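You operate a simulated robot arm through the tools that you are given. There is no shell and no other tool. Be economical: measure what you need, move in short steps, check, and stop when the job is done.

Carry out the task below with a simulated robot arm. There is one attempt and no reset: what you move stays moved.

TASK
Pull the number two counter drawer open.
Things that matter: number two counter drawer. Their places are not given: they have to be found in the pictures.

It is judged by the outcome, as a careful person would: the job done as asked, and still so three seconds after it is handed in. It fails if anything else is knocked over, pushed out of place, dropped, spilled or broken.

THE ROBOT
A 6-joint arm with a two-finger parallel gripper, fixed in place. Base frame: the origin is at the foot of the arm, x ahead of it, y to its left, z up. Lengths are in m, angles in degrees, forces in N, time in s.
With the tool pointing down near the work surface it reaches from about 0.26 to 0.68 m from the base axis. Its first joint turns from -66.0 to 66.0 degrees. Payload 2.9 kg.
Tool frame: the origin (TCP) lies between the finger pads and is the grasp point; the fingertips stand 0.03 m ahead of it; z points along the fingers, y is the line along which they close. The gripper opens to 0.11 m. The fingers are 0.02 m wide and 0.01 m thick; the gripper's body (0.048 by 0.112 m) begins 0.055 m behind the TCP.
Orientation is told as [roll, pitch, yaw] about the base's x, y, z axes, in that order, counted from this pose: with the fingers straight down and closing along the base's y, the tool's x points along the base's -x, its y along +y and its z along -z.

THE INTERFACE
- The arm moves only by the tool apply_moves. Its argument "rows" is a list of rows, each a list of 7 numbers: the shift along the tool's x, y, z in units of 20 mm (1.0 is 20 mm), then the turn, a rotation vector about the tool's x, y, z in units of 4 degrees (1.0 is 4 degrees), then the finger opening in m, from 0 to 0.11. In form: [[x, y, z, rx, ry, rz, jaw], ...]. A call has 1 to 20 rows; each row shifts and turns the commanded pose from where the row before left it, along the tool's axes as they then stand. A call with a number of a shift or a turn outside -1 to 1 is refused whole. A row lasts 0.2 s, in which the tool goes at most 0.05 m and 8.6 degrees; a call with a longer step from one row to the next is refused whole, and so is a gripper value outside its range. A pose out of reach is approached as far as the arm can. The call stops where the force on the tool passes 40 N (or 10 N more than at its start, if that is more) or the arm is blocked; 0.2 s more then pass. The fingers move at their own pace (about 0.108 m/s each) and stop on an object; they squeeze with about 38 N. The grip force told is the motor's: it shows also when the fingers shut on nothing. Time passes only in rows, and 0.2 s behind the last, so rows that do not move let the fingers close. It gives the time, the measured TCP pose, the force on the tool (base axes), the opening and the grip force at its end, in the units of the frame above (readings bear some noise).
- Cameras (640 x 400 px; columns grow to the right, rows downward): "scene" is fixed at [0.064, 0.4209, 1.3885]; the picture's right is [-0.88, -0.48, 0.00], its down [-0.25, 0.45, -0.86] and it looks along [0.41, -0.75, -0.51] (base axes); focal length 336 px, centre (320, 200). "wrist" rides on the gripper at [-0.036, 0, -0.057] in the tool frame; the picture's right is [0.00, -1.00, 0.00], its down [0.97, 0.00, -0.24] and it looks along [0.24, 0.00, 0.97] (tool axes); focal length 218 px, centre (320, 200).
- grab_frame(camera): a new picture of that camera. No time passes.
- measure_at(camera, pixels): for up to 12 pixels [column, row] of the newest picture of that camera ("zoom" is the newest enlarged one), the place [x, y, z] in the base frame of the surface seen there, good to about 0.002 m. No time passes.
- close_up(camera, box): a new picture of the part [left, top, right, bottom] of that camera's present view, enlarged. No time passes.
- hand_in(): hands the job in; it is judged then, once.

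Work in short steps. Measure before you move; look again where a grasp or a placing could have gone wrong, and mend it. You have 60 turns and 20 pictures in all, the two below and enlarged ones among them. Open the gripper and draw the arm clear of the work before you hand the job in, unless the task says otherwise; then end with one line.

The tools are called after ">>>" as name(argument=value, ...) on one line, values as JSON. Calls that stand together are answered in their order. apply_moves: Moves the arm, as the interface text tells. Its arguments: {"type":"object","properties":{"rows":{"type":"array"}},"required":["rows"]} The other tools are called the same way: grab_frame (camera) takes a picture; measure_at (camera, pixels) gives the place of the surface under pixels of a picture; close_up (camera, box) takes an enlarged picture of a part of a camera's view; hand_in () hands the job in.

At the start:

```text
t: 0.0
eef_pos: [0.4105, -0.0365, 1.0575]
tool_rot: [0.0, 0.0, -0.1]
ft_force: [0.0, 0.8, 0.3]
gripper_width: 0.1103
grasp_force: 0.0
```

scene: 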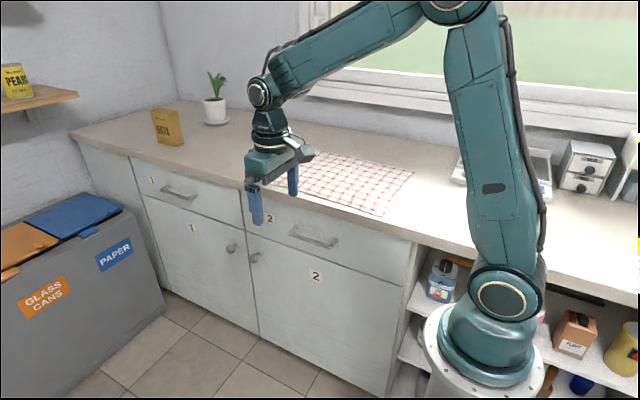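
wrist: 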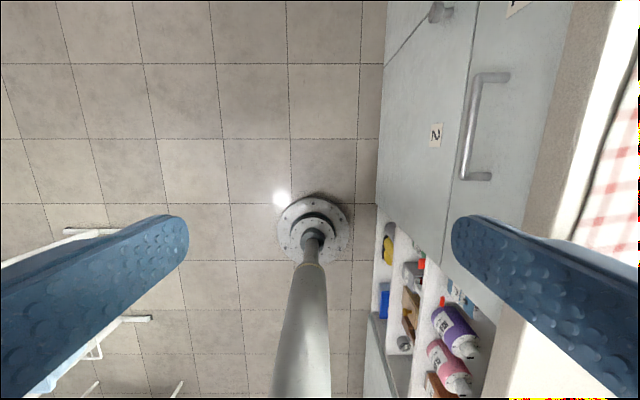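

The drawer labelled 2 shows in the scene with its bar handle near (315,238). I enlarge that area to measure it.

>>> close_up(camera="scene", box=[230, 180, 430, 305])

>>> measure_at(camera="wrist", pixels=[[477, 80], [500, 77], [468, 130], [465, 175], [485, 176], [500, 120], [520, 120], [560, 120]])

```text
3.20 times, centred on (330, 242) of scene
```

zoom: 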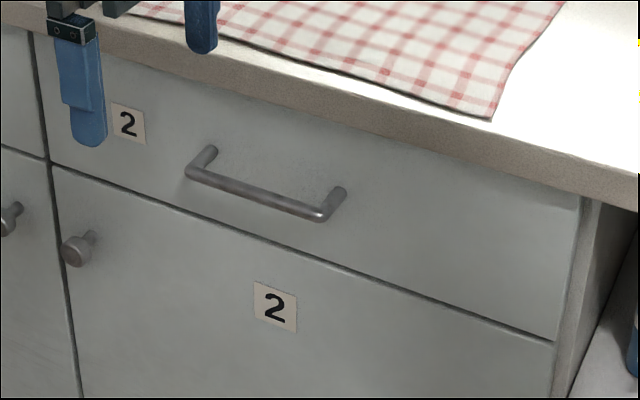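

```text
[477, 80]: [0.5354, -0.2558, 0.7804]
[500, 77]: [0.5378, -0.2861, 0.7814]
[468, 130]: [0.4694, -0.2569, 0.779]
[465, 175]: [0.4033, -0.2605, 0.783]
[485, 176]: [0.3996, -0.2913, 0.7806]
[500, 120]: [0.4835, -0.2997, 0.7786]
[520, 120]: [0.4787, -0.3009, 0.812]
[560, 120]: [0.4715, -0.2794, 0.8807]
```

I measure the handle, the drawer front and the counter edge in the zoomed view as a cross-check.

>>> measure_at(camera="zoom", pixels=[[190, 172], [210, 153], [255, 193], [318, 214], [340, 190], [270, 160], [125, 122], [300, 105], [300, 120], [300, 80], [560, 330], [45, 155]])

```text
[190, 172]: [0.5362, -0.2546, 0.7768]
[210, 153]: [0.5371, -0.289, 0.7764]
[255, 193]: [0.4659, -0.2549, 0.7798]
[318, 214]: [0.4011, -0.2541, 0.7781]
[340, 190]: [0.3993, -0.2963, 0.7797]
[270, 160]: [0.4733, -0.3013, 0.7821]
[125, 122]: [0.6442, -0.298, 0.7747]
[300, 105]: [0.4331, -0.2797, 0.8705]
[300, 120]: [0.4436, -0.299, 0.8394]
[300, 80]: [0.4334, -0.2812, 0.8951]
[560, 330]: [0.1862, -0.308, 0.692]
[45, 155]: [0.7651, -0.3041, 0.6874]
```

The bar handle runs along x from 0.40 to 0.537 at y≈-0.259, z≈0.779, with the front at y≈-0.301. I'll turn the tool to point along -y with the fingers closing vertically, starting with the rotation in free air.

>>> apply_moves(rows=[[-0.145, 0, 0, 1, 0, 0, 0.06], [-0.145, 0, 0, 1, 0, 0, 0.06], [-0.145, 0, 0, 1, 0, 0, 0.06], [-0.145, 0, 0, 1, 0, 0, 0.06], [-0.145, 0, 0, 1, 0, 0, 0.06], [-0.145, 0, 0, 1, 0, 0, 0.06], [-0.145, 0, 0, 1, 0, 0, 0.06], [-0.145, 0, 0, 1, 0, 0, 0.06], [-0.145, 0, 0, 1, 0, 0, 0.06], [-0.145, 0, 0, 1, 0, 0, 0.06], [-0.145, 0, 0, 1, 0, 0, 0.06], [-0.145, 0, 0, 1, 0, 0, 0.06], [-0.145, 0, 0, 1, 0, 0, 0.06], [-0.145, 0, 0, 1, 0, 0, 0.06], [-0.145, 0, 0, 1, 0, 0, 0.06], [-0.145, 0, 0, 1, 0, 0, 0.06], [-0.145, 0, 0, 1, 0, 0, 0.06], [-0.145, 0, 0, 1, 0, 0, 0.06], [-0.145, 0, 0, 1, 0, 0, 0.06], [-0.145, 0, 0, 1, 0, 0, 0.06]])

```text
t: 4.2
eef_pos: [0.4217, -0.0968, 1.0021]
tool_rot: [-75.1, -0.2, 0.6]
ft_force: [0.1, -0.1, 0.8]
gripper_width: 0.0598
grasp_force: 0.1
out of reach, approached as far as the arm can: row 16, 17, 18, 19, 20
```

The last 16–20° of turn was out of reach at this height. I'll ease the tilt to about 60° from vertical, which still clears the counter lip, and read the pose.

>>> apply_moves(rows=[[0, 0, 0, -1, 0, 0, 0.06], [0, 0, 0, -1, 0, 0, 0.06], [0, 0, 0, -1, 0, 0, 0.06], [0, 0, 0, -1, 0, 0, 0.06], [0, 0, 0, -1, 0, 0, 0.06], [0, 0, 0, 0, 0, 0, 0.06]])

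```text
t: 5.6
eef_pos: [0.422, -0.0953, 1.0021]
tool_rot: [-54.9, -0.2, 0.5]
ft_force: [-0.6, 0.0, -0.6]
gripper_width: 0.0599
grasp_force: 0.1
```

Now at roll -55° with a steady pose. I'll move to a stand-off point 8 cm short of the handle along the finger direction (0.468, -0.193, 0.825).

>>> apply_moves(rows=[[-0.23, 0.44, 0.91, 0, 0, 0, 0.06], [-0.23, 0.44, 0.91, 0, 0, 0, 0.06], [-0.23, 0.44, 0.91, 0, 0, 0, 0.06], [-0.23, 0.44, 0.91, 0, 0, 0, 0.06], [-0.23, 0.44, 0.91, 0, 0, 0, 0.06], [-0.23, 0.44, 0.91, 0, 0, 0, 0.06], [-0.23, 0.44, 0.91, 0, 0, 0, 0.06], [-0.23, 0.44, 0.91, 0, 0, 0, 0.06], [-0.23, 0.44, 0.91, 0, 0, 0, 0.06], [-0.23, 0.44, 0.91, 0, 0, 0, 0.06], [0, 0, 0, 0, 0, 0, 0.06]])

>>> grab_frame(camera="wrist")

>>> grab_frame(camera="scene")

```text
t: 8.0
eef_pos: [0.4697, -0.1929, 0.8272]
tool_rot: [-54.9, -0.2, 0.7]
ft_force: [-0.7, 0.5, 0.1]
gripper_width: 0.06
grasp_force: 0.1
```

```text
16 pictures are left
```

wrist: 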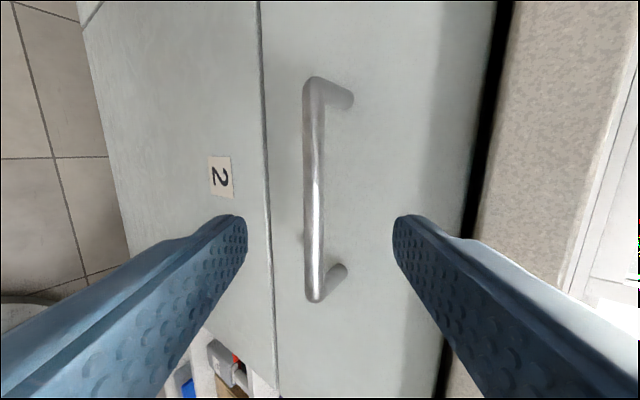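

```text
15 pictures are left
```

scene: 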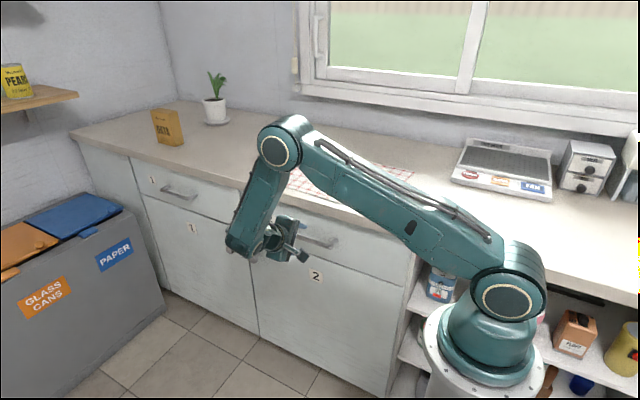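

The bar at (315,190) lies centrally between the fingers. I narrow the jaws to 0.04 and advance 0.068 m along the fingers, keeping the tips off the drawer front.

>>> apply_moves(rows=[[0, 0.07, 0.5, 0, 0, 0, 0.04], [0, 0, 0.5, 0, 0, 0, 0.04], [0, 0, 0.6, 0, 0, 0, 0.04], [0, 0, 0.6, 0, 0, 0, 0.04], [0, 0, 0.6, 0, 0, 0, 0.04], [0, 0, 0.6, 0, 0, 0, 0.04], [0, 0, 0, 0, 0, 0, 0.04]])

>>> grab_frame(camera="wrist")

```text
t: 9.6
eef_pos: [0.4715, -0.2483, 0.7867]
tool_rot: [-55.0, -0.2, 0.6]
ft_force: [0.7, -0.2, -0.6]
gripper_width: 0.0397
grasp_force: 0.0
```

```text
14 pictures are left
```

wrist: 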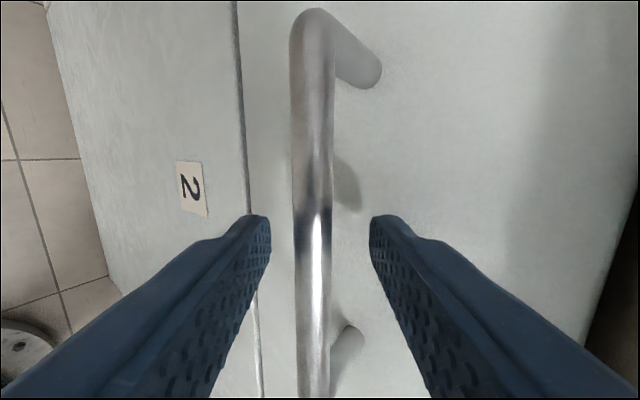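

The bar is between the fingers with no contact force. I close on it.

>>> apply_moves(rows=[[0, 0, 0, 0, 0, 0, 0.005], [0, 0, 0, 0, 0, 0, 0.005], [0, 0, 0, 0, 0, 0, 0.005]])

```text
t: 10.4
eef_pos: [0.4717, -0.2468, 0.7842]
tool_rot: [-54.8, -0.1, 0.8]
ft_force: [2.0, 5.8, -17.4]
gripper_width: 0.0138
grasp_force: 44.8
```

The bar is held at width 0.0138. I ease down slightly to relieve the vertical load and begin pulling along +y.

>>> apply_moves(rows=[[0, 0.12, 0.09, 0, 0, 0, 0.005], [0, 0.287, -0.41, 0, 0, 0, 0.005], [0, 0.287, -0.41, 0, 0, 0, 0.005], [0, 0.287, -0.41, 0, 0, 0, 0.005], [0, 0.287, -0.41, 0, 0, 0, 0.005]])

```text
t: 11.6
eef_pos: [0.4713, -0.2081, 0.7845]
tool_rot: [-55.2, -0.5, 0.7]
ft_force: [12.1, -0.1, 18.0]
gripper_width: 0.0136
grasp_force: 45.4
```

The tool moved 4 cm outward with the grip kept. I correct slightly and keep pulling.

>>> apply_moves(rows=[[-0.05, 0.23, -0.45, 0, 0, 0, 0.005], [0, 0.287, -0.41, 0, 0, 0, 0.005], [0, 0.287, -0.41, 0, 0, 0, 0.005], [0, 0.287, -0.41, 0, 0, 0, 0.005], [0, 0.287, -0.41, 0, 0, 0, 0.005], [0, 0.287, -0.41, 0, 0, 0, 0.005]])

>>> grab_frame(camera="scene")

```text
t: 13.0
eef_pos: [0.4717, -0.1477, 0.7851]
tool_rot: [-55.0, -0.2, 0.7]
ft_force: [11.9, 0.3, 1.1]
gripper_width: 0.0136
grasp_force: 44.9
```

```text
13 pictures are left
```

scene: 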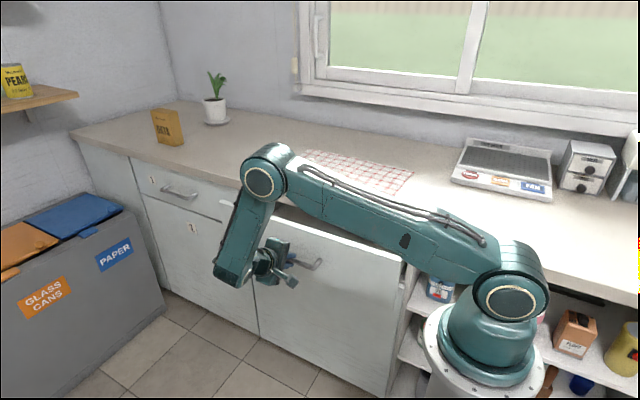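

The drawer is out about 10 cm with the handle still gripped. I continue the pull.

>>> apply_moves(rows=[[0, 0.287, -0.41, 0, 0, 0, 0.005], [0, 0.287, -0.41, 0, 0, 0, 0.005], [0, 0.287, -0.41, 0, 0, 0, 0.005], [0, 0.287, -0.41, 0, 0, 0, 0.005], [0, 0.287, -0.41, 0, 0, 0, 0.005], [0, 0.287, -0.41, 0, 0, 0, 0.005], [0, 0.287, -0.41, 0, 0, 0, 0.005], [0, 0.287, -0.41, 0, 0, 0, 0.005], [0, 0.287, -0.41, 0, 0, 0, 0.005], [0, 0.287, -0.41, 0, 0, 0, 0.005]])

```text
t: 15.2
eef_pos: [0.4722, -0.048, 0.7841]
tool_rot: [-55.2, -0.5, 0.9]
ft_force: [24.4, -0.2, 7.3]
gripper_width: 0.0138
grasp_force: 45.4
```

About 20 cm open; the sideways load (24 N) comes from my slight yaw error, so I correct +x by 2 mm and pull 4 cm more.

>>> apply_moves(rows=[[-0.1, 0, 0, 0, 0, 0, 0.005], [-0.01, 0.287, -0.41, 0, 0, 0, 0.005], [-0.01, 0.287, -0.41, 0, 0, 0, 0.005], [-0.01, 0.287, -0.41, 0, 0, 0, 0.005], [-0.01, 0.287, -0.41, 0, 0, 0, 0.005]])

>>> grab_frame(camera="scene")

```text
t: 16.4
eef_pos: [0.4723, -0.0084, 0.7833]
tool_rot: [-55.1, 0.0, 0.6]
ft_force: [0.4, -0.2, -3.0]
gripper_width: 0.0135
grasp_force: 45.4
```

```text
12 pictures are left
```

scene: 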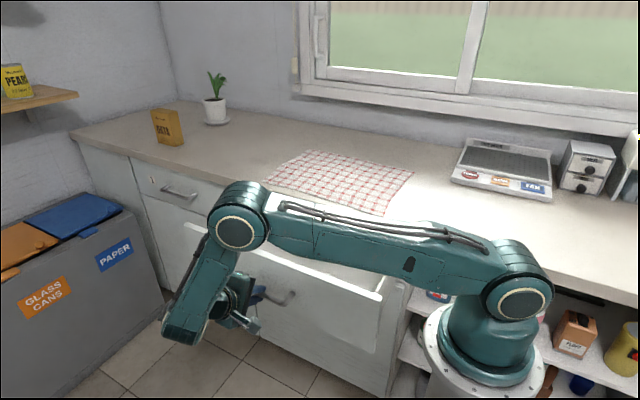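

The drawer is 24 cm out, forces near zero. I open the fingers and back off along the finger direction.

>>> apply_moves(rows=[[0, 0, 0, 0, 0, 0, 0.04], [0, 0, 0, 0, 0, 0, 0.04], [0, 0, 0, 0, 0, 0, 0.04], [0, 0, -0.5, 0, 0, 0, 0.04], [0, 0, -0.8, 0, 0, 0, 0.04], [0, 0, -0.8, 0, 0, 0, 0.04], [0, 0, -0.8, 0, 0, 0, 0.04], [0, 0, -0.8, 0, 0, 0, 0.04], [0, 0, -0.8, 0, 0, 0, 0.04]])

>>> grab_frame(camera="wrist")

>>> grab_frame(camera="scene")

```text
t: 18.4
eef_pos: [0.4697, 0.064, 0.8374]
tool_rot: [-55.1, 0.0, 0.6]
ft_force: [-0.1, -0.5, 0.2]
gripper_width: 0.04
grasp_force: 0.0
```

```text
11 pictures are left
```

wrist: 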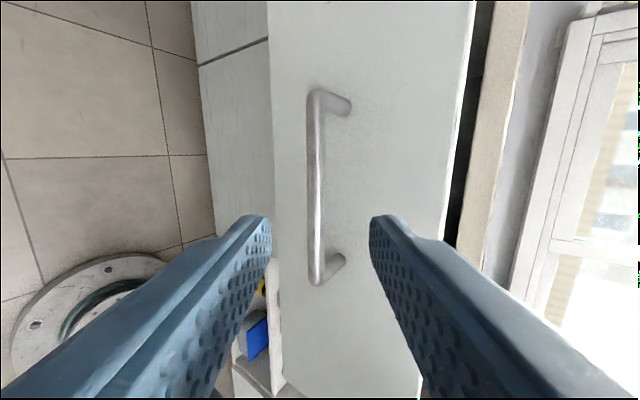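

```text
10 pictures are left
```

scene: 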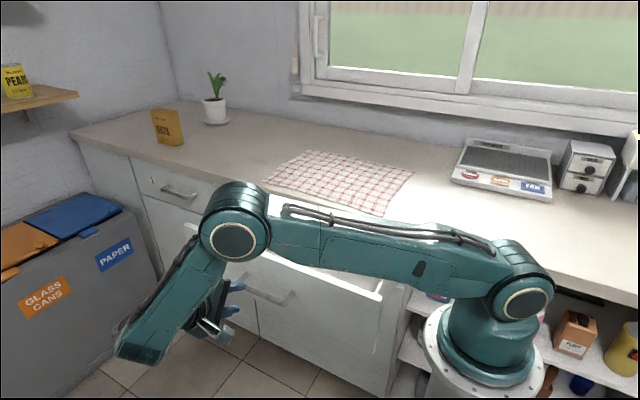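

The drawer is still open and the fingers are clear. I lift the arm further away and confirm the handle's place.

>>> measure_at(camera="wrist", pixels=[[318, 180], [380, 150]])

>>> apply_moves(rows=[[0, -0.7, -0.5, 0, 0, 0, 0.06], [0, -0.7, -0.5, 0, 0, 0, 0.06], [0, -0.7, -0.5, 0, 0, 0, 0.06], [0, -0.7, -0.5, 0, 0, 0, 0.06], [0, -0.7, -0.5, 0, 0, 0, 0.06], [0, -0.7, -0.5, 0, 0, 0, 0.06], [0, 0, 0, 0, 0, 0, 0.06]])

>>> grab_frame(camera="scene")

```text
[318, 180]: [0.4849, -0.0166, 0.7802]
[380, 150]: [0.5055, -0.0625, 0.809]
```

```text
t: 20.0
eef_pos: [0.4701, 0.0653, 0.9408]
tool_rot: [-55.0, -0.2, 0.5]
ft_force: [-1.3, -0.3, -0.2]
gripper_width: 0.0599
grasp_force: 0.0
```

```text
9 pictures are left
```

scene: 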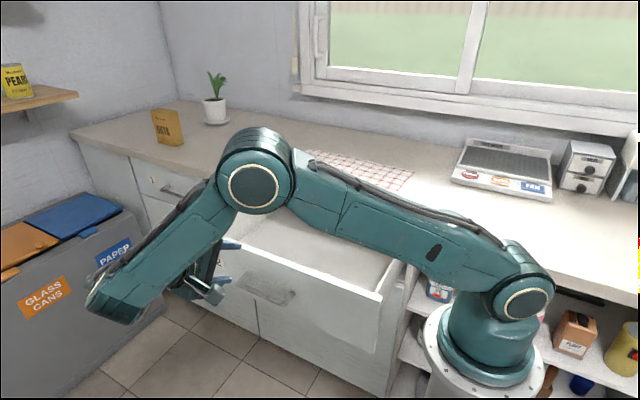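

The drawer front now stands at y≈-0.062 (24 cm out), the arm is clear and nothing else has moved, so I hand in.

>>> hand_in()

```text
The job is handed in.
```

The number two counter drawer is pulled open about 24 cm. The gripper has let go, the arm is clear of the drawer, and nothing else in the scene view looks disturbed.
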